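You operate a simulated robot arm through the tools that you are given. There is no shell and no other tool. Be economical: measure what you need, move in short steps, check, and stop when the job is done.

The job below is to be done with a simulated robot arm. You get a single attempt, and the scene is never put back.

## Task
Put two of the code plates from the end of the long table beside tank y57 on the top of table t. Put the orange cup on the white top of trolley a away on the purple mat. Put the teal cup in the inside of the steel sink. Put the white bottle labelled "Q423" from the top of the cloth table on the out tray of the wringer and the white bottle marked "Q752" on the feed tray of the wringer. Take the ribbed orange cup and put it in the steel bucket. The order is free. Set down upright: orange cup, teal cup, white bottle.

The check looks at the end state, three seconds after you hand in, the way a careful person would. Anything else that was tipped, shoved, dropped, spilled or broken makes it a failure. Flat cloth is picked up by pressing the open fingertips on it (5 to 10 N) and closing them slowly along it; thin cloth reads only 2 to 8 mm in the jaws.

## Robot
A 6-joint arm with a fingered hand on a trunk, on a base that drives. Base frame: it is fixed to the floor where the robot stands at the start and does not move with it; the origin is under the middle of the robot, x ahead of it, y to its left, z up; the surface under the hand at the start is at about z = 800. Lengths are in mm, angles in degrees, forces in N, time in s.
With the tool pointing down near the work surface it reaches from about 380 to 820 mm from the robot's upright axis, wherever it stands. Its first joint turns from -166.0 to 166.0 degrees. Places, roughly: code plate [500, 0, 750]; feed tray of the wringer (15x32 cm) [-1200, -8820, 960]; inside of the steel sink [-700, -8800, 600]; orange cup (6x6x7 cm) [-6200, -3900, 600]; out tray of the wringer (16x30 cm) [-1560, -8820, 940]; purple mat (16x23 cm) [140, -2440, 880]; ribbed orange cup (6x6x7 cm) [-3800, -2400, 800]; steel bucket [-4500, -2000, 500]; teal cup (6x6x7 cm) [-2900, -10700, 800]; top of table T [300, -2600, 900]; white bottle [-3000, -10500, 750]. Payload 4 kg.
The TCP is the grasp point between the finger pads, 20 mm short of the fingertips. In the tool frame z runs along the fingers and y along their closing line. The gripper opens to 140 mm. The gripper's body begins 54 mm behind the TCP. The gripper is a hand of 3 fingers: y runs from the thumb to the fingers, the wrist lies at [0, 0, -215] in the tool frame, and closing takes about 1.5 s.
Orientation is told as [roll, pitch, yaw] about the base's x, y, z axes, in that order, counted from this pose: with the fingers straight down and closing along the base's y, the tool's x points along the base's -x, its y along +y and its z along -z.

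## Interface
- The arm moves only by the tool jog_arm. Its argument "series" is a list of rows, each a list of 6 numbers: the turn, a rotation vector about the base's x, y, z in degrees, then the shift along the base's x, y, z in m. In form: [[rx, ry, rz, x, y, z], ...]. A call has 1 to 10 rows; each row is the pose to reach, as a shift and turn from the pose commanded when the call began. "claw" is the closure, from 0 (fully open) to 1 (shut), set as the call begins (left out, the last holds). A row lasts 0.2 s, in which the tool goes at most 50 mm and 8.6 degrees; a call with a longer step from one row to the next is refused whole, and so is a gripper value outside its range. A pose out of reach is approached as far as the arm can. The call stops where the force on the tool passes 40 N (or 10 N more than at its start, if that is more) or the arm is blocked; 0.2 s more then pass. The fingers move at their own pace (about 45 mm/s each) and stop on an object; they squeeze with about 29 N. The grip force told is the motor's: it shows also when the fingers shut on nothing. Time passes only in rows, and 0.2 s behind the last, so rows that repeat a pose let the fingers close. The reply holds the time, the measured pose of the TCP, the force on the tool along the base axes, the opening and the grip force, in the units named above and with some noise, with the torque about the TCP (base axes, N m) and any sound that the robot's microphone picked up.
- Cameras (640 x 400 px; columns grow to the right, rows downward): "scene" is now at [58.9, 159.8, 1482.6]; the picture's right is [-0.35, -0.94, 0.00], its down [-0.64, 0.24, -0.73] and it looks along [0.69, -0.25, -0.68] (base axes); focal length 295 px, centre (320, 200). "wrist" rides on the gripper at [74, -43, -79] in the tool frame; the picture's right is [0.50, 0.87, 0.00], its down [-0.59, 0.34, -0.73] and it looks along [-0.64, 0.37, 0.68] (tool axes); focal length 275 px, centre (320, 200). There is no depth. A picture from a camera that has moved, and an enlarged one, comes with that camera's place and axes in the base frame and with its lens.
- snapshot(camera): a new picture of that camera. The clock stands still meanwhile.
- raise_lower(by): slides the trunk up (or, below 0, down) by that many mm; the arm and the scene camera ride with it, the base frame stays. It gives what a move gives, with no picture.
- roll_base(legs): drives the robot by 1 to 6 legs, each [ahead, left, turn to the left] in mm, mm and degrees, along the robot's own axes; the way and the turn of a leg run together, so that a leg with both is an arc; at most 1500 mm and 180 degrees a leg. The arm and the cameras ride along, it lands a little off, and it stops where it bumps. It gives what a move gives.
- set_fingers(finger1, finger2, thumb_bend): sets how far each is bent, from 0 (flat) to 1 (curled in); at 0.3 the hand is open as for a grip, at 0.7 the pads meet at the TCP. One left out holds its place. A second passes; each finger stops where it meets its share of the squeeze, and holds until it gets a number again. A gripper value or a shape takes the hand back. It gives what a move gives, with no picture; readings hold the bend of each and the force on the fingers (four entries, about 0 where the hand has none), thumb and palm.
- hand_shape(shape): the hand has 3 fingers and takes this shape, open, in about a second: jaw (thumb against the fingers, like two jaws); tri (thumb and two fingers); tip (a fingertip pinch); poke (one finger out to press); point (the index stretched); flat (the hand flat); cup (the hand cupped); fist (a fist). The gripper value then closes the fingers along that shape, each until it touches; the sizes above hold for jaw. It gives what a move gives, with no picture.
- pan_tilt(pan, tilt): turns the head with the scene camera to pan (to the left, within 120 degrees either way) and tilt (down, from -29 to 69), counted from straight ahead of the robot. It gives what a move gives.
- inspect(camera, box): a new picture of the part [left, top, right, bottom] of that camera's present view, enlarged. The clock stands still meanwhile.
- close_job(): hands the job in; it is judged then, once.

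Go step by step. Nothing tells you exact positions but the pictures and the camera data: compare them with the known pose of the tool, close in by small moves and look again before you grip or let go. The budget is 207 turns and 180 pictures, counting those below and the enlarged ones. Unless the task says otherwise, let go and move clear before handing in.

The tools are called as name(argument=value, ...) on one line, values as JSON. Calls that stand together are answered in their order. jog_arm: Moves the arm, as the interface text tells. Its arguments: {"type":"object","properties":{"series":{"type":"array"},"claw":{"type":"number"}},"required":["series"]} The other tools are called the same way: raise_lower (by) slides the trunk up or down; hand_shape (shape) gives the hand a shape; set_fingers (finger1, finger2, thumb_bend) moves the fingers one by one; roll_base (legs) drives the base; pan_tilt (pan, tilt) turns the head that bears the scene camera; snapshot (camera) takes a picture; inspect (camera, box) takes an enlarged picture of a part of a camera's view; close_job () hands the job in.

At the start:

```text
t: 0.0
ee_pos: [466.8, -142.2, 1103.3]
tool_rot: [0.0, -0.1, 0.1]
force: [-0.2, -0.6, -0.1]
torque: [0.0, 0.01, 0.0]
opening: 140.0
grip_force: 0.1
shape: jaw
bend: [0.3, 0.3, 0.3]
finger forces: [0.0, 0.0, 0.0, 0.1, 0.1, 0.0]
trunk travel left (down, up): [-75.0, 515.0]
robot x, y, heading: [-1.1, -2.7, 0.2]
head pan, tilt: [-20.3, 42.9]
```

scene: 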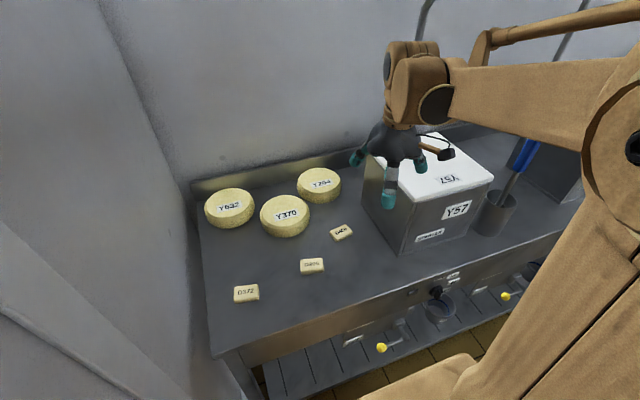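
wrist: 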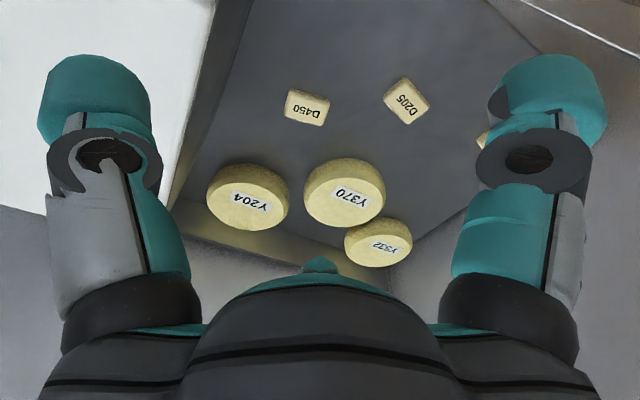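

I see three code plates (D372, D205, D450) to the left of tank Y57, near x 490–600, y 205 to -105. I move above D205 first and look from the wrist.

jog_arm(series=[[0, 0, 0, 0.01, 0.04, 0], [0, 0, 0, 0.02, 0.08, 0], [0, 0, 0, 0.03, 0.12, -0.02], [0, 0, 0, 0.04, 0.155, -0.05], [0, 0, 0, 0.04, 0.155, -0.09], [0, 0, 0, 0.04, 0.155, -0.13]])

snapshot(camera="wrist")

snapshot(camera="scene")

```text
t: 1.4
ee_pos: [505.3, 11.9, 971.3]
tool_rot: [0.0, 0.0, 0.0]
force: [0.0, 0.4, -0.1]
torque: [0.0, -0.02, -0.01]
opening: 139.8
grip_force: 0.1
shape: jaw
bend: [0.3, 0.3, 0.3]
finger forces: [0.0, 0.0, 0.0, 0.1, 0.0, 0.0]
trunk travel left (down, up): [-75.0, 515.0]
robot x, y, heading: [1.7, 0.4, -0.1]
head pan, tilt: [-20.3, 42.9]
```

```text
177 pictures are left
camera wrist: at [432.4, -30.8, 1051.8], right [-0.5, 0.87, 0.0], down [0.59, 0.34, 0.73], along [0.64, 0.37, -0.68], focal length 275 px, centre (320, 200)
```

wrist: 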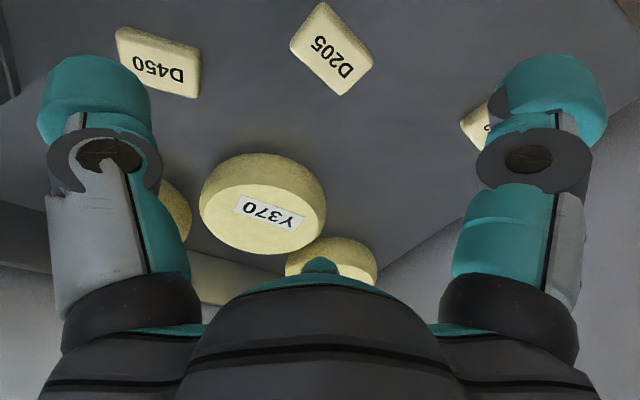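

```text
176 pictures are left
camera scene: at [59.3, 159.9, 1482.6], right [-0.35, -0.94, 0.0], down [-0.64, 0.24, -0.73], along [0.69, -0.25, -0.68], focal length 295 px, centre (320, 200)
```

scene: 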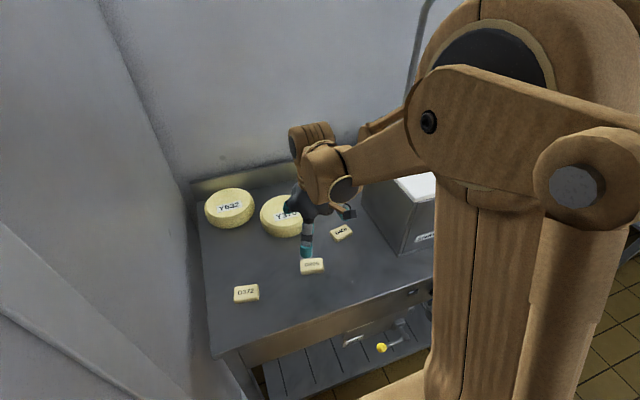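

D205 is about at (498, 18), top z ≈ 815, with its long side nearly along y. I descend over it and look again.

jog_arm(series=[[0, 0, -5, -0.007, 0.006, -0.04], [0, 0, -10, -0.007, 0.006, -0.08], [0, 0, -10, -0.007, 0.006, -0.11]])

snapshot(camera="wrist")

inspect(camera="scene", box=[220, 180, 420, 305])

```text
t: 2.2
ee_pos: [500.2, 18.6, 863.2]
tool_rot: [0.1, 0.0, -10.0]
force: [0.6, 0.1, 1.0]
torque: [0.01, 0.01, -0.02]
opening: 140.0
grip_force: 0.0
shape: jaw
bend: [0.3, 0.3, 0.3]
finger forces: [0.0, 0.0, 0.0, 0.1, 0.0, 0.0]
trunk travel left (down, up): [-75.0, 515.0]
robot x, y, heading: [-1.0, 0.0, 0.0]
head pan, tilt: [-20.3, 42.9]
```

```text
175 pictures are left
camera wrist: at [419.3, -11.8, 942.3], right [-0.34, 0.94, 0.0], down [0.64, 0.23, 0.73], along [0.69, 0.25, -0.68], focal length 275 px, centre (320, 200)
```

wrist: 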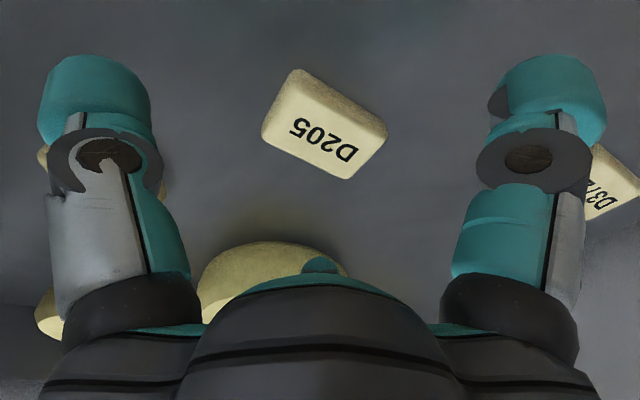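

```text
3.20 times, centred on (320, 242) of scene
camera zoom: at [59.3, 159.9, 1482.6], right [-0.35, -0.94, 0.0], down [-0.64, 0.24, -0.73], along [0.69, -0.25, -0.68], focal length 945 px, centre (320, 64)
```

zoom: 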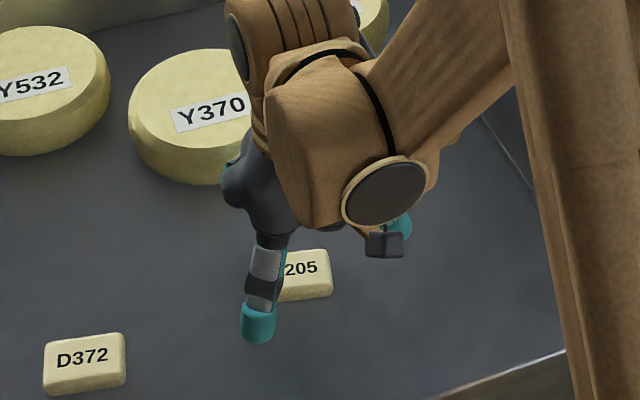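

The hand closes radially (thumb plus two fingers 120° apart), so I turn it so that the thumb meets a long side and the two fingers meet the opposite corners. D205 is centred at about (497, 20), long axis 13° off y.

jog_arm(series=[[0, 0, 8.6, 0, 0, 0.02], [0, 0, 17.2, 0, 0, 0.02], [0, 0, 25.8, -0.001, 0, 0.02], [0, 0, 34.4, -0.001, 0, 0.02], [0, 0, 43, -0.002, 0.001, 0.02], [0, 0, 51.6, -0.002, 0.001, 0.02], [0, 0, 60.2, -0.002, 0.001, 0.02], [0, 0, 68.8, -0.003, 0.001, 0.02], [0, 0, 77.4, -0.003, 0.001, 0.02], [0, 0, 86, -0.003, 0.001, 0.01]])

snapshot(camera="wrist")

inspect(camera="scene", box=[220, 180, 420, 305])

```text
t: 4.4
ee_pos: [496.3, 19.3, 873.0]
tool_rot: [0.0, -0.1, 76.1]
force: [-0.2, -0.2, 0.4]
torque: [0.01, 0.03, 0.02]
opening: 139.9
grip_force: 0.0
shape: jaw
bend: [0.3, 0.3, 0.3]
finger forces: [0.1, 0.0, 0.0, 0.0, 0.0, 0.1]
trunk travel left (down, up): [-75.0, 515.0]
robot x, y, heading: [-1.2, -0.0, 0.0]
head pan, tilt: [-20.3, 42.9]
```

```text
173 pictures are left
camera wrist: at [520.8, -63.4, 952.8], right [-0.96, -0.28, 0.0], down [-0.19, 0.65, 0.73], along [-0.2, 0.71, -0.68], focal length 275 px, centre (320, 200)
```

wrist: 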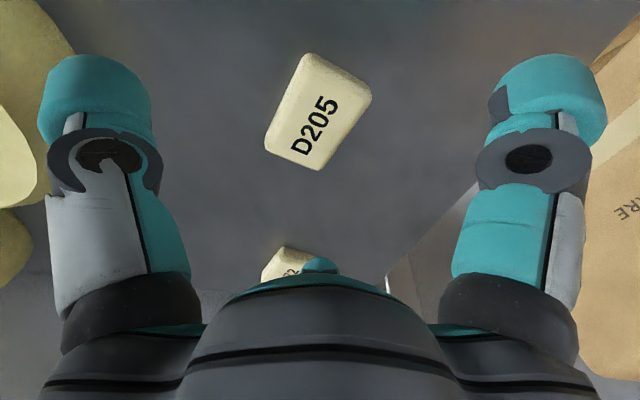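

```text
3.20 times, centred on (320, 242) of scene
camera zoom: at [59.0, 159.9, 1482.6], right [-0.35, -0.94, 0.0], down [-0.64, 0.24, -0.73], along [0.69, -0.25, -0.68], focal length 945 px, centre (320, 64)
```

zoom: 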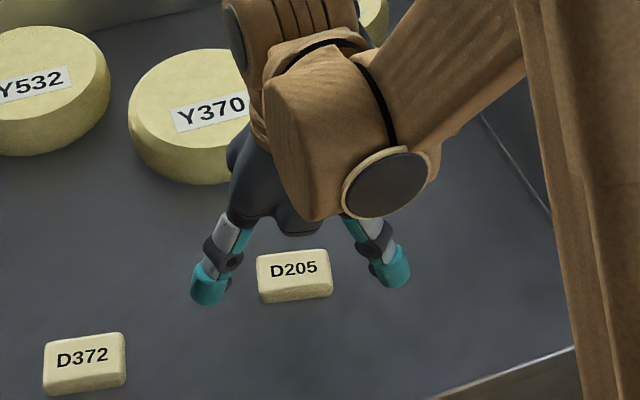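

The fingers straddle D205 as wanted; I go down onto it in steps.

jog_arm(series=[[0, 0, 0, 0.002, 0.001, -0.025], [0, 0, 0, 0.002, 0.001, -0.045], [0, 0, 0, 0.002, 0.001, -0.05]])

inspect(camera="scene", box=[240, 220, 360, 295])

```text
t: 5.2
ee_pos: [497.2, 22.0, 824.1]
tool_rot: [0.0, -0.1, 76.0]
force: [-0.5, -0.9, -0.1]
torque: [0.0, 0.02, -0.01]
opening: 139.8
grip_force: 0.1
shape: jaw
bend: [0.3, 0.3, 0.3]
finger forces: [0.0, 0.0, 0.1, 0.1, 0.0, 0.1]
trunk travel left (down, up): [-75.0, 515.0]
robot x, y, heading: [3.5, 4.3, -0.2]
head pan, tilt: [-20.3, 42.9]
```

```text
5.33 times, centred on (300, 258) of scene
camera zoom: at [59.0, 159.9, 1482.6], right [-0.35, -0.94, 0.0], down [-0.64, 0.24, -0.73], along [0.69, -0.25, -0.68], focal length 1576 px, centre (427, -107)
```

zoom: 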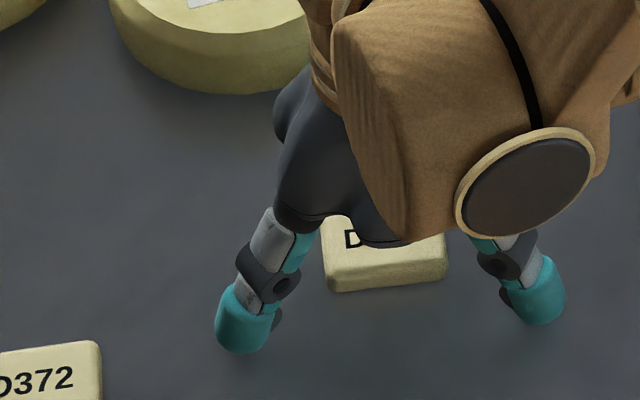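

jog_arm(series=[[0, 0, 0, 0, 0, -0.003], [0, 0, 0, 0, 0, -0.006], [0, 0, 0, 0, 0, -0.009]])

```text
t: 6.0
ee_pos: [496.1, 20.1, 816.8]
tool_rot: [-0.1, 0.0, 76.1]
force: [5.0, 0.9, 32.1]
torque: [-0.07, 0.18, -0.04]
opening: 139.8
grip_force: 0.0
shape: jaw
bend: [0.29, 0.29, 0.29]
finger forces: [12.8, 10.2, 0.1, 0.1, 8.6, 0.1]
trunk travel left (down, up): [-75.0, 515.0]
robot x, y, heading: [-2.8, -1.6, 0.1]
head pan, tilt: [-20.3, 42.9]
```

The fingertips have met the table at TCP z ≈ 817. I lift 4 mm and close on the plate.

jog_arm(series=[[0, 0, 0, 0, 0, 0.006], [0, 0, 0, 0, 0, 0.006], [0, 0, 0, 0, 0, 0.006], [0, 0, 0, 0, 0, 0.006], [0, 0, 0, 0, 0, 0.006], [0, 0, 0, 0, 0, 0.006], [0, 0, 0, 0, 0, 0.006], [0, 0, 0, 0, 0, 0.006]], claw=1)

inspect(camera="scene", box=[240, 220, 360, 295])

```text
t: 6.5
ee_pos: [497.4, 20.6, 820.6]
tool_rot: [0.0, 0.2, 75.8]
force: [-4.0, -1.6, 28.8]
torque: [-0.51, -0.72, -0.19]
opening: 49.3
grip_force: 29.6
shape: jaw
bend: [0.44, 0.46, 0.38]
finger forces: [29.1, 15.0, 0.1, 0.1, 62.4, 0.1]
trunk travel left (down, up): [-75.0, 515.0]
robot x, y, heading: [2.3, -1.8, -0.2]
head pan, tilt: [-20.3, 42.9]
stopped in row 2: the force on the tool passed its limit at 53 N (the readings are from after the stop); the commanded pose is now the measured one
```

```text
5.33 times, centred on (300, 258) of scene
camera zoom: at [58.6, 159.7, 1482.6], right [-0.35, -0.94, 0.0], down [-0.64, 0.24, -0.73], along [0.69, -0.25, -0.68], focal length 1576 px, centre (427, -107)
```

zoom: 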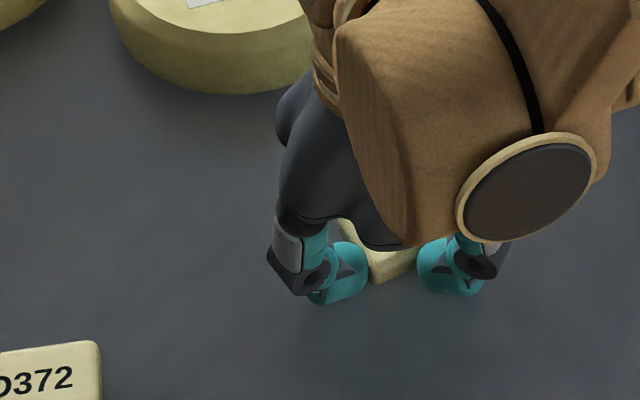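

The fingers closed around the plate (opening 49 mm, pressing on the table a little). I lift and check.

jog_arm(series=[[0, 0, 0, 0, 0, 0.002], [0, 0, 0, 0, 0, 0.006], [0, 0, 0, 0, 0, 0.03], [0, 0, 0, 0, 0, 0.07], [0, 0, 0, 0, 0, 0.11]])

snapshot(camera="wrist")

inspect(camera="scene", box=[220, 180, 420, 305])

```text
t: 7.7
ee_pos: [498.2, 21.5, 930.7]
tool_rot: [0.0, 0.0, 76.0]
force: [-0.4, -0.1, -0.5]
torque: [0.02, -0.03, 0.01]
opening: 48.0
grip_force: 29.3
shape: jaw
bend: [0.44, 0.46, 0.38]
finger forces: [19.7, 15.7, 0.0, 0.0, 28.7, 0.1]
trunk travel left (down, up): [-75.0, 515.0]
robot x, y, heading: [1.0, -0.7, -0.1]
head pan, tilt: [-20.3, 42.9]
```

```text
169 pictures are left
camera wrist: at [522.3, -61.7, 1010.2], right [-0.96, -0.28, 0.0], down [-0.19, 0.65, 0.73], along [-0.2, 0.71, -0.68], focal length 275 px, centre (320, 200)
```

wrist: 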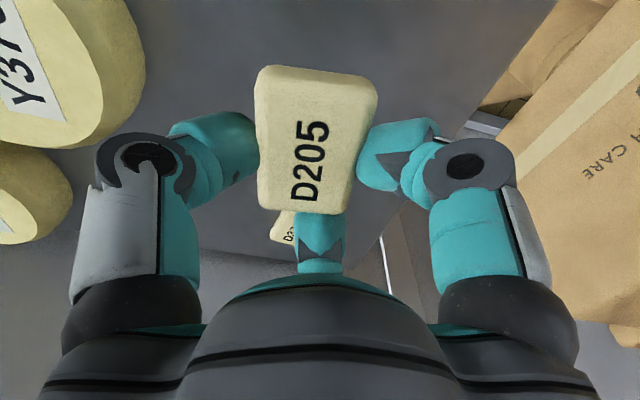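

```text
3.20 times, centred on (320, 242) of scene
camera zoom: at [58.5, 159.9, 1482.6], right [-0.35, -0.94, 0.0], down [-0.64, 0.24, -0.73], along [0.69, -0.25, -0.68], focal length 945 px, centre (320, 64)
```

zoom: 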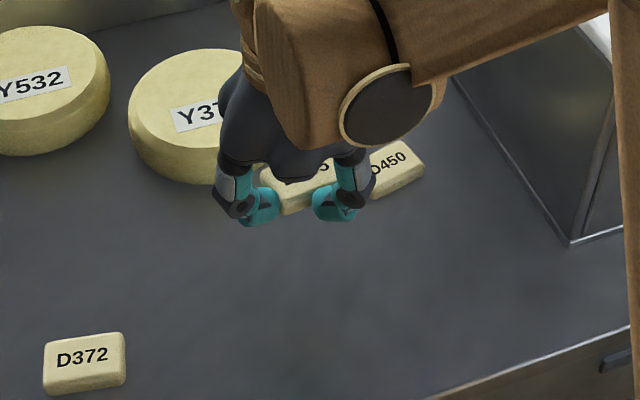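

D205 is held. Now I look round to plan the drive to table T, which lies to my right.

pan_tilt(pan=-80, tilt=20)

snapshot(camera="scene")

pan_tilt(pan=-120, tilt=20)

snapshot(camera="scene")

pan_tilt(pan=115, tilt=20)

snapshot(camera="scene")

```text
t: 8.9
ee_pos: [498.6, 21.7, 929.8]
tool_rot: [0.2, 0.0, 76.0]
force: [-0.5, -0.2, -0.9]
torque: [0.02, -0.01, 0.0]
opening: 47.9
grip_force: 28.9
shape: jaw
bend: [0.44, 0.46, 0.38]
finger forces: [19.8, 15.7, 0.0, 0.0, 28.6, 0.0]
trunk travel left (down, up): [-75.0, 515.0]
robot x, y, heading: [1.7, 0.2, -0.1]
head pan, tilt: [-80.0, 20.0]
```

```text
167 pictures are left
camera scene: at [-2.5, 97.0, 1518.3], right [-0.98, -0.17, 0.0], down [-0.06, 0.34, -0.94], along [0.16, -0.93, -0.34], focal length 295 px, centre (320, 200)
```

scene: 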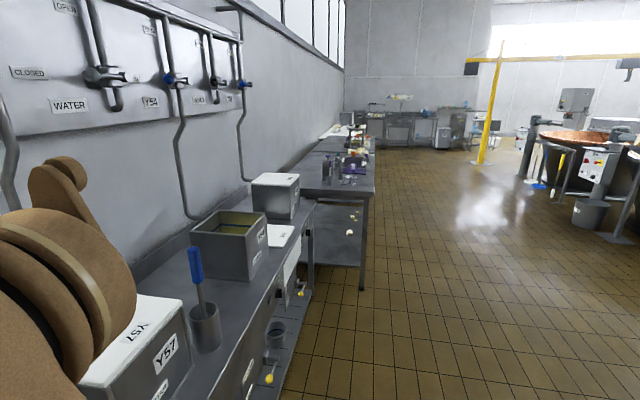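

```text
t: 10.0
ee_pos: [499.6, 21.4, 930.5]
tool_rot: [0.0, -0.1, 76.0]
force: [-0.7, 0.5, -0.8]
torque: [0.01, -0.04, 0.01]
opening: 48.0
grip_force: 28.9
shape: jaw
bend: [0.44, 0.46, 0.38]
finger forces: [19.9, 15.6, 0.0, 0.0, 28.6, 0.0]
trunk travel left (down, up): [-75.0, 515.0]
robot x, y, heading: [-0.9, -2.0, -0.1]
head pan, tilt: [-120.0, 20.0]
```

```text
166 pictures are left
camera scene: at [-65.2, 108.0, 1518.3], right [-0.87, 0.5, 0.0], down [0.17, 0.3, -0.94], along [-0.47, -0.81, -0.34], focal length 295 px, centre (320, 200)
```

scene: 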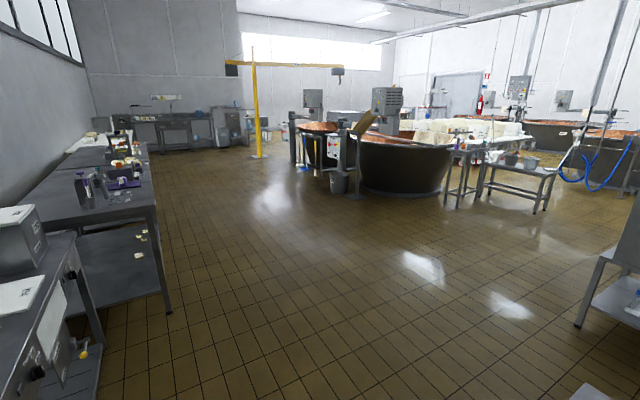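

```text
t: 13.3
ee_pos: [498.4, 21.3, 930.0]
tool_rot: [0.1, 0.0, 76.0]
force: [0.3, 0.2, -0.8]
torque: [-0.01, 0.0, -0.01]
opening: 48.2
grip_force: 29.2
shape: jaw
bend: [0.44, 0.46, 0.38]
finger forces: [19.8, 15.7, 0.1, 0.0, 28.6, 0.0]
trunk travel left (down, up): [-75.0, 515.0]
robot x, y, heading: [0.4, -0.3, 0.0]
head pan, tilt: [115.0, 20.0]
```

```text
165 pictures are left
camera scene: at [-58.0, 273.1, 1518.3], right [0.91, 0.42, 0.0], down [0.14, -0.31, -0.94], along [-0.4, 0.85, -0.34], focal length 295 px, centre (320, 200)
```

scene: 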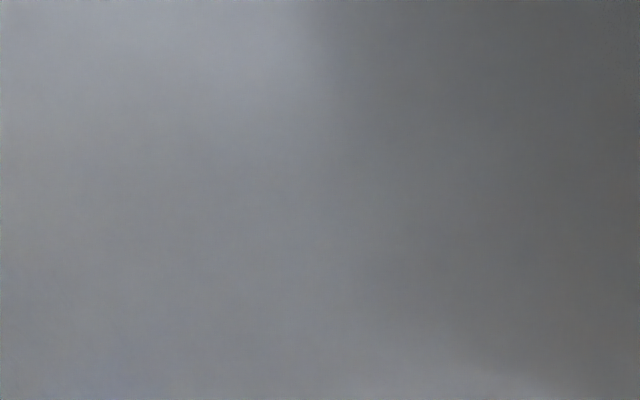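

To my right, the long table ends near y ≈ -1800 and table T (dark, front edge about x ≈ 0) follows; the floor in front is open. I raise the trunk, back off 700 mm and drive sideways to it.

raise_lower(by=250)

roll_base(legs=[[-700, 0, 0], [0, -1200, 0], [0, -1150, 0]])

pan_tilt(pan=-10, tilt=35)

snapshot(camera="scene")

```text
t: 15.9
ee_pos: [498.9, 20.7, 1180.3]
tool_rot: [0.1, 0.0, 76.0]
force: [-0.1, 0.1, 0.1]
torque: [-0.03, 0.04, -0.01]
opening: 48.2
grip_force: 28.7
shape: jaw
bend: [0.44, 0.46, 0.38]
finger forces: [19.8, 15.7, 0.1, 0.0, 28.6, 0.1]
trunk travel left (down, up): [-325.0, 265.0]
robot x, y, heading: [-0.4, -1.2, 0.1]
head pan, tilt: [115.0, 20.0]
```

```text
t: 19.6
ee_pos: [-113.3, 35.3, 1182.0]
tool_rot: [-0.2, 0.0, 76.6]
force: [-0.4, 1.3, -1.4]
torque: [0.0, -0.11, 0.02]
opening: 48.0
grip_force: 28.6
shape: jaw
bend: [0.44, 0.46, 0.38]
finger forces: [20.0, 15.6, 0.0, 0.0, 28.7, 0.0]
trunk travel left (down, up): [-325.0, 265.0]
robot x, y, heading: [-606.2, 9.1, 0.6]
head pan, tilt: [115.0, 20.0]
stopped in leg 1: the robot was blocked; the commanded pose is now the measured one
```

```text
t: 21.6
ee_pos: [-112.9, 35.8, 1182.3]
tool_rot: [-0.2, 0.0, 76.6]
force: [-0.3, 0.2, -0.2]
torque: [0.02, -0.01, 0.03]
opening: 47.9
grip_force: 28.6
shape: jaw
bend: [0.44, 0.46, 0.38]
finger forces: [20.0, 15.6, 0.0, 0.0, 28.7, 0.0]
trunk travel left (down, up): [-325.0, 265.0]
robot x, y, heading: [-608.4, 8.3, 0.7]
head pan, tilt: [-10.0, 35.0]
```

```text
164 pictures are left
camera scene: at [-540.1, 183.1, 1744.4], right [-0.16, -0.99, 0.0], down [-0.57, 0.09, -0.82], along [0.81, -0.13, -0.57], focal length 295 px, centre (320, 200)
```

scene: 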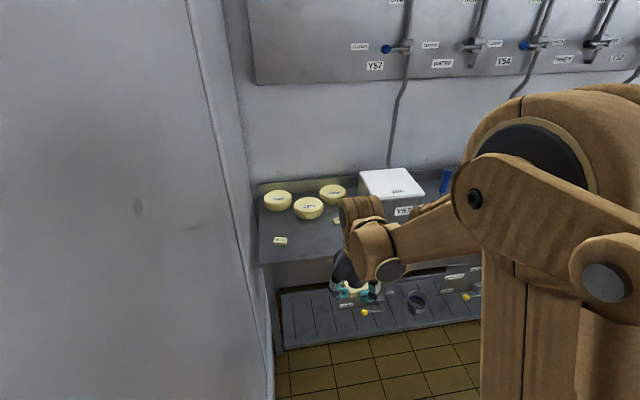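

Something blocked the base at x ≈ -606. I look behind me before moving on.

pan_tilt(pan=120, tilt=55)

snapshot(camera="scene")

pan_tilt(pan=-120, tilt=50)

snapshot(camera="scene")

```text
t: 23.7
ee_pos: [-111.7, 35.0, 1181.9]
tool_rot: [-0.2, 0.0, 76.6]
force: [0.7, -0.5, -0.4]
torque: [0.03, 0.03, 0.04]
opening: 47.9
grip_force: 28.7
shape: jaw
bend: [0.44, 0.46, 0.38]
finger forces: [20.0, 15.6, 0.0, 0.1, 28.5, 0.1]
trunk travel left (down, up): [-325.0, 265.0]
robot x, y, heading: [-609.1, 9.0, 0.4]
head pan, tilt: [120.0, 55.0]
```

```text
163 pictures are left
camera scene: at [-663.6, 259.5, 1716.2], right [0.86, 0.51, 0.0], down [0.42, -0.71, -0.57], along [-0.29, 0.49, -0.82], focal length 295 px, centre (320, 200)
```

scene: 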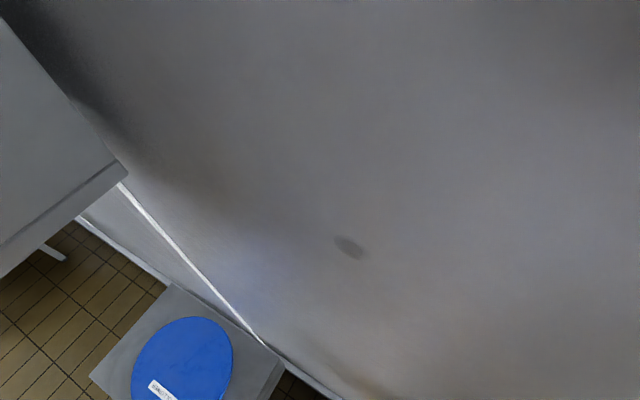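

```text
t: 27.1
ee_pos: [-112.2, 35.2, 1182.8]
tool_rot: [-0.2, -0.1, 76.6]
force: [0.4, 0.2, -0.5]
torque: [0.0, 0.03, -0.02]
opening: 47.8
grip_force: 29.2
shape: jaw
bend: [0.44, 0.46, 0.38]
finger forces: [20.0, 15.7, 0.1, 0.0, 28.6, 0.0]
trunk travel left (down, up): [-325.0, 265.0]
robot x, y, heading: [-608.1, 9.6, 0.5]
head pan, tilt: [-120.0, 50.0]
```

```text
162 pictures are left
camera scene: at [-664.7, 130.3, 1722.7], right [-0.87, 0.49, 0.0], down [0.38, 0.67, -0.64], along [-0.32, -0.56, -0.77], focal length 295 px, centre (320, 200)
```

scene: 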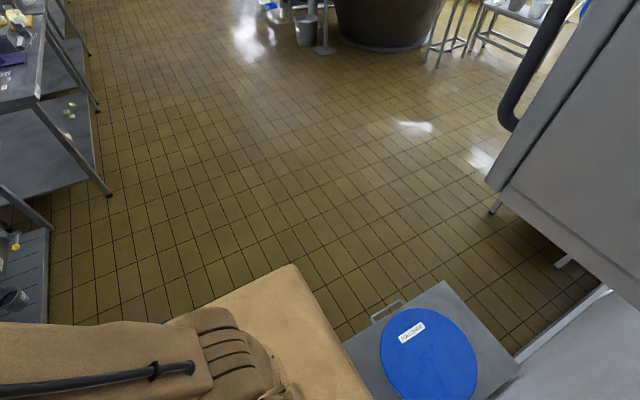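

A low stand with a blue disc is behind me; I move forward off it and then drive right along the open floor to table T.

roll_base(legs=[[60, 0, 0], [0, -1200, 0], [0, -1150, 0]])

pan_tilt(pan=0, tilt=40)

snapshot(camera="scene")

```text
t: 39.1
ee_pos: [-7.9, -2273.1, 1183.1]
tool_rot: [-0.2, -0.2, 78.1]
force: [-0.9, -1.3, -0.6]
torque: [0.04, 0.01, -0.01]
opening: 48.1
grip_force: 29.3
shape: jaw
bend: [0.44, 0.46, 0.38]
finger forces: [20.0, 15.5, 0.0, 0.1, 28.5, 0.0]
trunk travel left (down, up): [-325.0, 265.0]
robot x, y, heading: [-504.4, -2310.9, 2.1]
head pan, tilt: [-120.0, 50.0]
```

```text
t: 41.1
ee_pos: [-8.6, -2272.7, 1182.3]
tool_rot: [-0.1, 0.0, 78.0]
force: [-0.1, -1.7, -0.1]
torque: [0.01, 0.0, 0.02]
opening: 48.4
grip_force: 29.6
shape: jaw
bend: [0.44, 0.46, 0.38]
finger forces: [20.0, 15.6, 0.0, 0.1, 28.5, 0.1]
trunk travel left (down, up): [-325.0, 265.0]
robot x, y, heading: [-502.0, -2309.4, 2.1]
head pan, tilt: [0.0, 40.0]
```

```text
161 pictures are left
camera scene: at [-441.4, -2120.2, 1736.8], right [0.03, -1.0, 0.0], down [-0.64, -0.02, -0.77], along [0.77, 0.03, -0.64], focal length 295 px, centre (320, 200)
```

scene: 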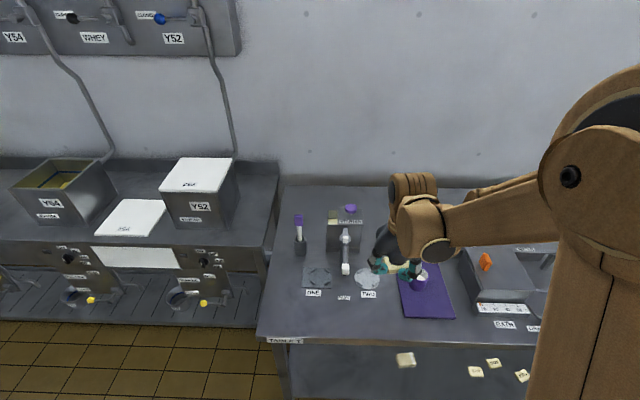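

Table T is in front with the purple mat, labelled pads and a scale; I zoom in to choose free places.

inspect(camera="scene", box=[250, 180, 490, 350])

```text
2.35 times, centred on (370, 265) of scene
camera zoom: at [-441.4, -2120.2, 1736.8], right [0.03, -1.0, 0.0], down [-0.64, -0.02, -0.77], along [0.77, 0.03, -0.64], focal length 695 px, centre (202, 47)
```

zoom: 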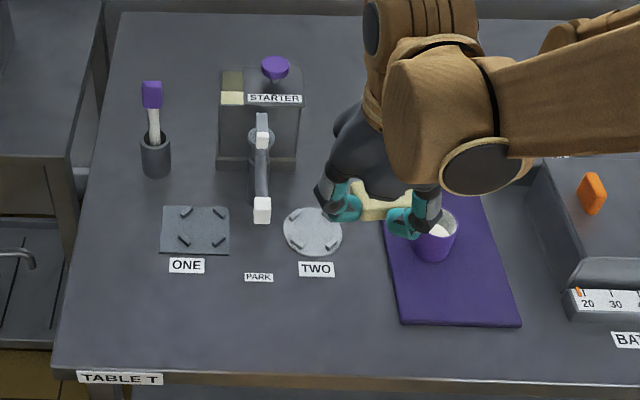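

Free strip: in front of labels ONE/TWO, x from about -40 to 70. I carry D205 to (15, -2035) and start lowering.

jog_arm(series=[[0, 0, 0, 0.005, 0.046, 0], [0, 0, 0, 0.01, 0.094, 0], [0, 0, 0, 0.015, 0.14, 0], [0, 0, 0, 0.02, 0.187, 0], [0, 0, 0, 0.024, 0.235, 0], [0, 0, 0, 0.024, 0.235, -0.05], [0, 0, 0, 0.024, 0.235, -0.1], [0, 0, 0, 0.024, 0.235, -0.15], [0, 0, 0, 0.024, 0.235, -0.19]])

snapshot(camera="scene")

snapshot(camera="wrist")

```text
t: 43.1
ee_pos: [16.6, -2036.0, 991.8]
tool_rot: [-0.2, 0.0, 78.1]
force: [0.4, -0.1, 0.1]
torque: [0.04, 0.0, 0.03]
opening: 47.9
grip_force: 29.5
shape: jaw
bend: [0.44, 0.46, 0.39]
finger forces: [19.7, 15.4, 0.1, 0.0, 28.3, 0.1]
trunk travel left (down, up): [-325.0, 265.0]
robot x, y, heading: [-499.3, -2309.1, 2.0]
head pan, tilt: [0.0, 40.0]
```

```text
159 pictures are left
camera scene: at [-440.7, -2119.3, 1736.7], right [0.04, -1.0, 0.0], down [-0.64, -0.02, -0.77], along [0.77, 0.03, -0.64], focal length 295 px, centre (320, 200)
```

scene: 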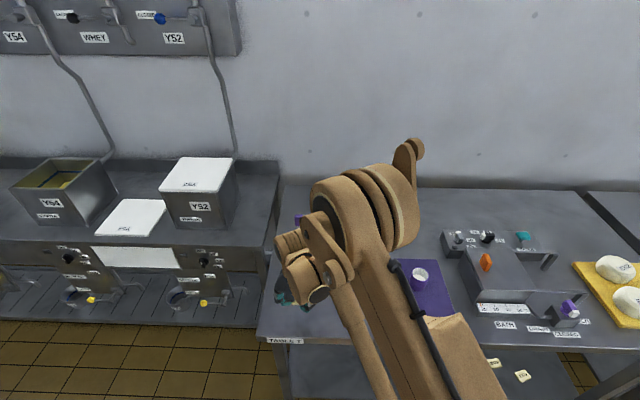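

```text
158 pictures are left
camera wrist: at [43.5, -2118.4, 1071.4], right [-0.95, -0.31, 0.0], down [-0.21, 0.65, 0.73], along [-0.22, 0.7, -0.68], focal length 275 px, centre (320, 200)
```

wrist: 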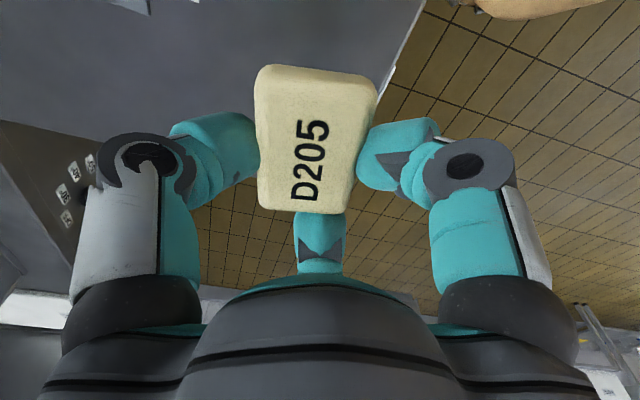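

The plate is over the table with the front edge at about x -20; I shift 14 mm inward and lower to near contact.

jog_arm(series=[[0, 0, 0, 0.014, -0.01, -0.02], [0, 0, 0, 0.014, -0.01, -0.045], [0, 0, 0, 0.014, -0.01, -0.055], [0, 0, 0, 0.014, -0.01, -0.06], [0, 0, 0, 0.014, -0.01, -0.065], [0, 0, 0, 0.014, -0.01, -0.07], [0, 0, 0, 0.014, -0.01, -0.075], [0, 0, 0, 0.014, -0.01, -0.08]])

snapshot(camera="wrist")

```text
t: 44.9
ee_pos: [30.7, -2047.3, 912.8]
tool_rot: [-0.2, 0.0, 77.9]
force: [-0.7, 1.7, -0.8]
torque: [0.03, 0.02, -0.04]
opening: 47.7
grip_force: 29.1
shape: jaw
bend: [0.44, 0.47, 0.39]
finger forces: [19.5, 15.3, 0.0, 0.0, 28.3, 0.0]
trunk travel left (down, up): [-325.0, 265.0]
robot x, y, heading: [-504.1, -2309.6, 2.1]
head pan, tilt: [0.0, 40.0]
```

```text
157 pictures are left
camera wrist: at [57.5, -2129.3, 992.4], right [-0.95, -0.31, 0.0], down [-0.21, 0.65, 0.73], along [-0.22, 0.7, -0.68], focal length 275 px, centre (320, 200)
```

wrist: 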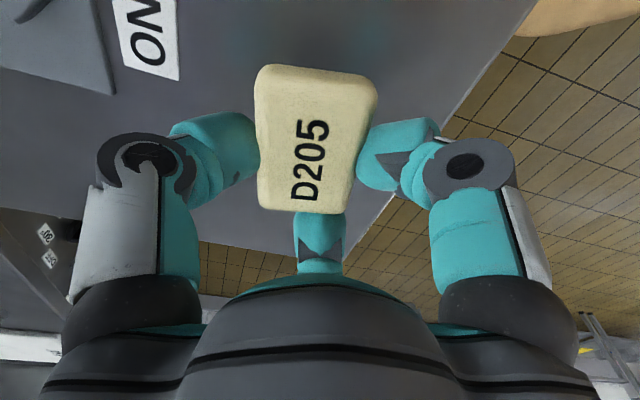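

The table top looks to be near z 860, so I go down further in small steps.

jog_arm(series=[[0, 0, 0, 0, 0, -0.015], [0, 0, 0, 0, 0, -0.02], [0, 0, 0, 0, 0, -0.025], [0, 0, 0, 0, 0, -0.03], [0, 0, 0, 0, 0, -0.033], [0, 0, 0, 0, 0, -0.036], [0, 0, 0, 0, 0, -0.039], [0, 0, 0, 0, 0, -0.042]])

snapshot(camera="wrist")

```text
t: 46.3
ee_pos: [30.6, -2047.7, 880.0]
tool_rot: [-0.6, -0.1, 77.9]
force: [-0.7, 0.7, 23.2]
torque: [-0.42, -0.69, -0.07]
opening: 49.5
grip_force: 29.1
shape: jaw
bend: [0.44, 0.47, 0.38]
finger forces: [25.3, 15.0, 0.0, 0.0, 50.5, 0.0]
trunk travel left (down, up): [-325.0, 265.0]
robot x, y, heading: [-497.6, -2309.6, 2.0]
head pan, tilt: [0.0, 40.0]
stopped in row 6: the force on the tool passed its limit at 45 N (the readings are from after the stop); the commanded pose is now the measured one
```

```text
156 pictures are left
camera wrist: at [56.5, -2129.9, 960.1], right [-0.95, -0.31, -0.01], down [-0.22, 0.64, 0.73], along [-0.22, 0.7, -0.68], focal length 275 px, centre (320, 200)
```

wrist: 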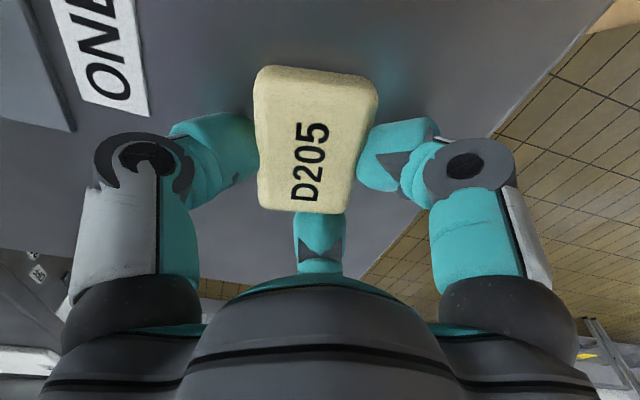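

Contact. I open the hand in place, then rise.

jog_arm(series=[[0, 0, 0, 0, 0, 0.003], [0, 0, 0, 0, 0, 0.003], [0, 0, 0, 0, 0, 0.003], [0, 0, 0, 0, 0, 0.003], [0, 0, 0, 0, 0, 0.003], [0, 0, 0, 0, 0, 0.02], [0, 0, 0, 0, 0, 0.06], [0, 0, 0, 0, 0, 0.1], [0, 0, 0, 0, 0, 0.15], [0, 0, 0, 0, 0, 0.2]], claw=0)

snapshot(camera="wrist")

```text
t: 46.7
ee_pos: [29.7, -2047.7, 886.8]
tool_rot: [-0.4, -0.2, 78.1]
force: [11.3, 6.5, 73.4]
torque: [-2.31, 2.1, 0.16]
opening: 113.8
grip_force: 0.1
shape: jaw
bend: [0.4, 0.3, 0.3]
finger forces: [74.0, 0.1, 0.0, 0.0, 0.0, 0.1]
trunk travel left (down, up): [-325.0, 265.0]
robot x, y, heading: [-500.8, -2313.8, 1.8]
head pan, tilt: [0.0, 40.0]
stopped in row 2: the force on the tool passed its limit at 59 N (the readings are from after the stop); the commanded pose is now the measured one
```

```text
155 pictures are left
camera wrist: at [56.5, -2130.0, 965.9], right [-0.95, -0.31, -0.01], down [-0.22, 0.64, 0.73], along [-0.22, 0.7, -0.68], focal length 275 px, centre (320, 200)
```

wrist: 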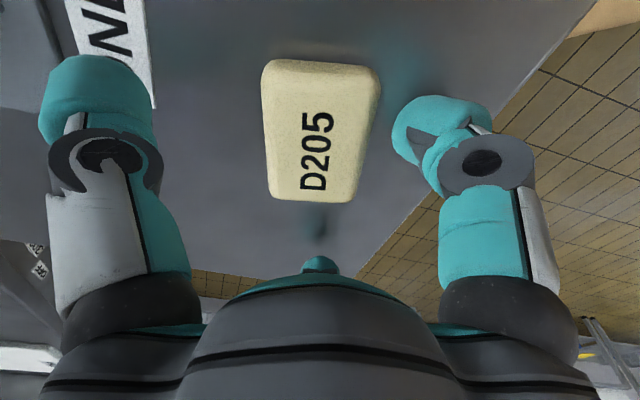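

Finger 1 is pressing on the table while opening; I lift straight up and finish opening.

jog_arm(series=[[0, 0, 0, 0, 0, 0.01], [0, 0, 0, 0, 0, 0.02], [0, 0, 0, 0, 0, 0.05], [0, 0, 0, 0, 0, 0.1], [0, 0, 0, 0, 0, 0.15], [0, 0, 0, 0, 0, 0.2], [0, 0, 0, 0, 0, 0.25]])

snapshot(camera="wrist")

```text
t: 48.3
ee_pos: [30.7, -2047.0, 1131.2]
tool_rot: [-0.3, 0.0, 78.1]
force: [0.0, 0.0, 0.4]
torque: [0.02, -0.03, 0.0]
opening: 139.9
grip_force: 0.1
shape: jaw
bend: [0.3, 0.3, 0.3]
finger forces: [0.1, 0.0, 0.0, 0.0, 0.0, 0.0]
trunk travel left (down, up): [-325.0, 265.0]
robot x, y, heading: [-501.2, -2311.1, 2.0]
head pan, tilt: [0.0, 40.0]
```

```text
154 pictures are left
camera wrist: at [57.8, -2128.4, 1210.9], right [-0.95, -0.31, -0.01], down [-0.22, 0.64, 0.73], along [-0.22, 0.7, -0.68], focal length 275 px, centre (320, 200)
```

wrist: 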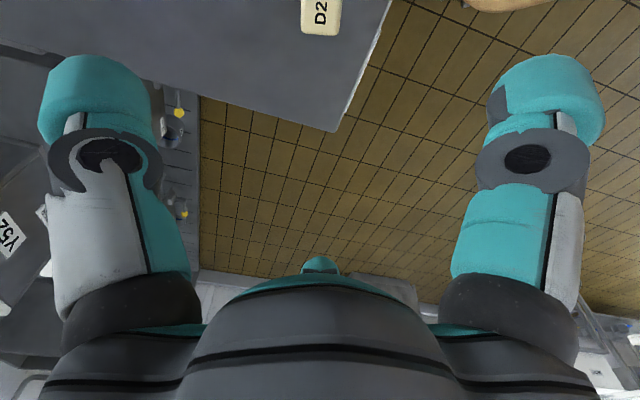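

D205 rests on table T. I bring the arm to the middle and go back for D372.

jog_arm(series=[[0, 0, 0, -0.01, -0.045, 0], [0, 0, 0, -0.02, -0.09, 0], [0, 0, 0, -0.03, -0.135, 0], [0, 0, 0, -0.03, -0.18, 0], [0, 0, 0, -0.03, -0.22, 0]])

roll_base(legs=[[-40, 0, -2], [0, 1200, 0], [0, 1140, 0], [500, 0, 0]])

pan_tilt(pan=0, tilt=45)

snapshot(camera="scene")

```text
t: 49.5
ee_pos: [2.4, -2268.8, 1129.5]
tool_rot: [-0.4, -0.2, 78.1]
force: [-0.2, -1.0, -0.6]
torque: [0.02, 0.03, -0.01]
opening: 139.9
grip_force: 0.1
shape: jaw
bend: [0.3, 0.3, 0.3]
finger forces: [0.1, 0.0, 0.0, 0.0, 0.1, 0.0]
trunk travel left (down, up): [-325.0, 265.0]
robot x, y, heading: [-501.1, -2309.6, 2.0]
head pan, tilt: [0.0, 40.0]
```

```text
t: 64.2
ee_pos: [458.2, 99.9, 1130.5]
tool_rot: [-0.2, 0.0, 76.8]
force: [-0.3, 0.1, 0.4]
torque: [-0.01, 0.0, -0.03]
opening: 140.0
grip_force: 0.1
shape: jaw
bend: [0.3, 0.3, 0.3]
finger forces: [0.0, 0.1, 0.0, 0.1, 0.0, 0.0]
trunk travel left (down, up): [-325.0, 265.0]
robot x, y, heading: [-46.0, 69.1, 0.9]
head pan, tilt: [0.0, 40.0]
```

```text
t: 64.8
ee_pos: [458.2, 98.7, 1130.6]
tool_rot: [-0.4, -0.1, 76.7]
force: [-0.1, -0.3, 0.3]
torque: [0.02, -0.03, 0.0]
opening: 140.2
grip_force: 0.1
shape: jaw
bend: [0.3, 0.3, 0.3]
finger forces: [0.0, 0.0, 0.0, 0.0, 0.0, 0.0]
trunk travel left (down, up): [-325.0, 265.0]
robot x, y, heading: [-47.5, 65.4, 0.9]
head pan, tilt: [0.0, 45.0]
```

```text
153 pictures are left
camera scene: at [11.8, 256.2, 1729.6], right [0.01, -1.0, 0.0], down [-0.71, -0.01, -0.71], along [0.71, 0.01, -0.71], focal length 295 px, centre (320, 200)
```

scene: 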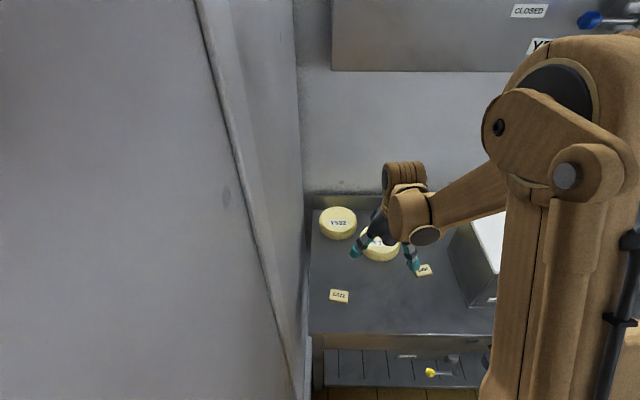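

D372 is at about (478, 201), some 95 mm from the side wall. I lower the trunk and move over it.

raise_lower(by=-200)

jog_arm(series=[[0, 0, 0, 0.01, 0.04, 0], [0, 0, 0, 0.02, 0.08, -0.01], [0, 0, 0, 0.02, 0.1, -0.03]])

snapshot(camera="wrist")

snapshot(camera="scene")

```text
t: 67.0
ee_pos: [457.2, 100.5, 929.7]
tool_rot: [-0.3, -0.2, 76.9]
force: [-0.5, 0.3, -0.5]
torque: [0.01, 0.03, 0.0]
opening: 140.1
grip_force: 0.1
shape: jaw
bend: [0.3, 0.3, 0.3]
finger forces: [0.0, 0.0, 0.0, 0.1, 0.0, 0.1]
trunk travel left (down, up): [-125.0, 465.0]
robot x, y, heading: [-47.9, 68.2, 0.8]
head pan, tilt: [0.0, 45.0]
```

```text
t: 67.8
ee_pos: [476.7, 200.6, 900.6]
tool_rot: [-0.3, -0.1, 76.7]
force: [-0.2, 0.6, -0.5]
torque: [0.02, 0.03, 0.0]
opening: 140.0
grip_force: 0.0
shape: jaw
bend: [0.3, 0.3, 0.3]
finger forces: [0.1, 0.1, 0.0, 0.0, 0.1, 0.0]
trunk travel left (down, up): [-125.0, 465.0]
robot x, y, heading: [-51.2, 67.4, 0.8]
head pan, tilt: [0.0, 45.0]
```

```text
152 pictures are left
camera wrist: at [501.7, 117.3, 979.3], right [-0.96, -0.29, -0.01], down [-0.2, 0.65, 0.73], along [-0.21, 0.7, -0.68], focal length 275 px, centre (320, 200)
```

wrist: 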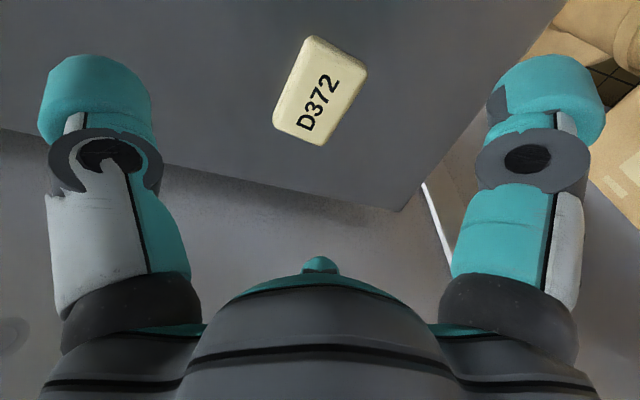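

```text
151 pictures are left
camera scene: at [12.3, 256.4, 1529.5], right [0.01, -1.0, 0.0], down [-0.71, -0.01, -0.71], along [0.71, 0.01, -0.71], focal length 295 px, centre (320, 200)
```

scene: 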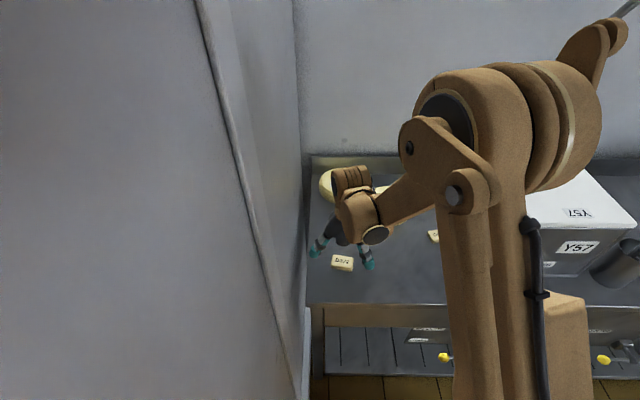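

D372's centre is (480, 198), long axis 9–10° off y. I align (+4°), descend to z 826 and close.

jog_arm(series=[[0, 0, 4, 0.003, -0.003, -0.03], [0, 0, 4, 0.003, -0.003, -0.06], [0, 0, 4, 0.003, -0.003, -0.074]])

jog_arm(series=[[0, 0, 0, 0, 0, 0], [0, 0, 0, 0, 0, 0], [0, 0, 0, 0, 0, 0], [0, 0, 0, 0, 0, 0], [0, 0, 0, 0, 0, 0], [0, 0, 0, 0, 0, 0], [0, 0, 0, 0, 0, 0.01], [0, 0, 0, 0, 0, 0.04], [0, 0, 0, 0, 0, 0.08]], claw=1)

snapshot(camera="wrist")

```text
t: 68.6
ee_pos: [481.0, 196.5, 824.6]
tool_rot: [-0.4, 0.0, 80.7]
force: [0.9, -1.6, -0.5]
torque: [0.0, -0.01, 0.01]
opening: 140.0
grip_force: 0.0
shape: jaw
bend: [0.3, 0.3, 0.3]
finger forces: [0.0, 0.0, 0.0, 0.0, 0.0, 0.0]
trunk travel left (down, up): [-125.0, 465.0]
robot x, y, heading: [-47.9, 66.8, 0.8]
head pan, tilt: [0.0, 45.0]
```

```text
t: 70.6
ee_pos: [479.7, 198.4, 904.9]
tool_rot: [-0.4, -0.1, 80.8]
force: [0.4, -1.1, -0.5]
torque: [0.0, 0.02, 0.02]
opening: 51.3
grip_force: 28.4
shape: jaw
bend: [0.35, 0.35, 0.45]
finger forces: [22.5, 24.3, 0.1, 0.0, 25.7, 0.0]
trunk travel left (down, up): [-125.0, 465.0]
robot x, y, heading: [-52.0, 63.4, 0.3]
head pan, tilt: [0.0, 45.0]
```

```text
150 pictures are left
camera wrist: at [510.2, 117.1, 984.6], right [-0.93, -0.36, -0.01], down [-0.25, 0.63, 0.73], along [-0.26, 0.69, -0.68], focal length 275 px, centre (320, 200)
```

wrist: 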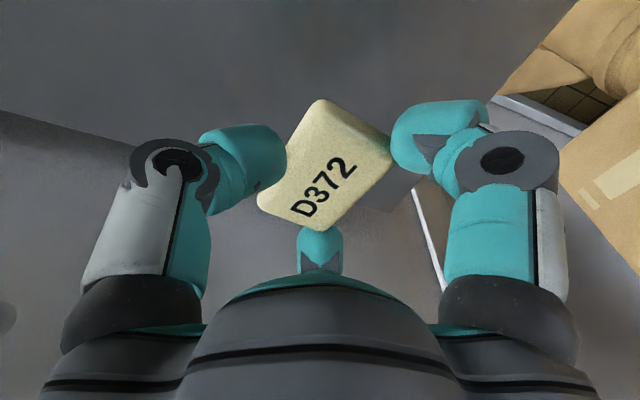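

D372 is held by its corners. I raise, centre the arm and drive back to table T.

raise_lower(by=200)

jog_arm(series=[[0, 0, 0, 0, -0.04, 0], [0, 0, 0, 0, -0.08, 0], [0, 0, 0, 0, -0.12, 0], [0, 0, 0, 0, -0.13, 0]])

roll_base(legs=[[-440, 0, 0], [0, -1200, 0], [0, -1130, 0]])

pan_tilt(pan=0, tilt=45)

snapshot(camera="scene")

```text
t: 72.8
ee_pos: [481.0, 198.9, 1104.6]
tool_rot: [-0.5, -0.1, 80.7]
force: [-0.5, -0.1, -0.8]
torque: [-0.04, 0.0, -0.02]
opening: 51.6
grip_force: 29.1
shape: jaw
bend: [0.35, 0.35, 0.45]
finger forces: [22.5, 24.4, 0.1, 0.0, 25.7, 0.0]
trunk travel left (down, up): [-325.0, 265.0]
robot x, y, heading: [-51.0, 67.6, 0.7]
head pan, tilt: [0.0, 45.0]
```

```text
t: 73.8
ee_pos: [480.8, 68.9, 1104.9]
tool_rot: [-0.4, -0.1, 80.7]
force: [-0.1, 0.3, -0.8]
torque: [0.02, 0.01, 0.0]
opening: 51.4
grip_force: 28.9
shape: jaw
bend: [0.35, 0.35, 0.45]
finger forces: [22.5, 24.4, 0.1, 0.0, 25.4, 0.0]
trunk travel left (down, up): [-325.0, 265.0]
robot x, y, heading: [-49.3, 65.6, 0.8]
head pan, tilt: [0.0, 45.0]
```

```text
t: 87.5
ee_pos: [65.1, -2263.4, 1104.5]
tool_rot: [-0.4, -0.1, 81.4]
force: [-0.3, 0.2, -1.0]
torque: [0.01, 0.01, -0.02]
opening: 51.4
grip_force: 29.0
shape: jaw
bend: [0.35, 0.35, 0.45]
finger forces: [22.7, 24.4, 0.0, 0.0, 25.5, 0.0]
trunk travel left (down, up): [-325.0, 265.0]
robot x, y, heading: [-466.9, -2270.1, 1.1]
head pan, tilt: [0.0, 45.0]
```

```text
t: 88.1
ee_pos: [65.6, -2263.5, 1104.6]
tool_rot: [-0.4, 0.0, 81.4]
force: [-0.3, 0.1, 0.1]
torque: [-0.01, -0.01, 0.01]
opening: 51.7
grip_force: 28.7
shape: jaw
bend: [0.35, 0.35, 0.45]
finger forces: [22.6, 24.4, 0.0, 0.1, 25.5, 0.0]
trunk travel left (down, up): [-325.0, 265.0]
robot x, y, heading: [-461.1, -2267.9, 1.3]
head pan, tilt: [0.0, 45.0]
```

```text
149 pictures are left
camera scene: at [-404.6, -2079.1, 1729.6], right [0.02, -1.0, 0.0], down [-0.71, -0.02, -0.71], along [0.71, 0.02, -0.71], focal length 295 px, centre (320, 200)
```

scene: 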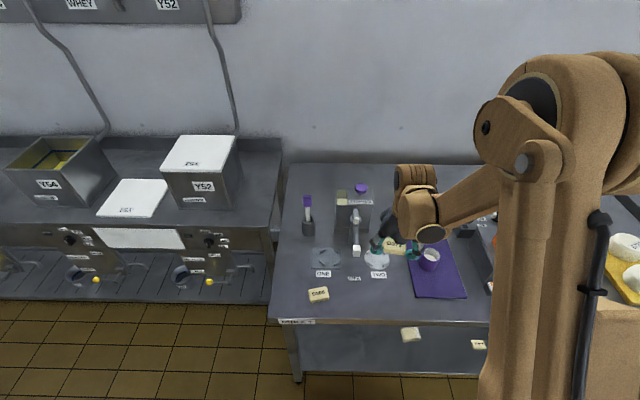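

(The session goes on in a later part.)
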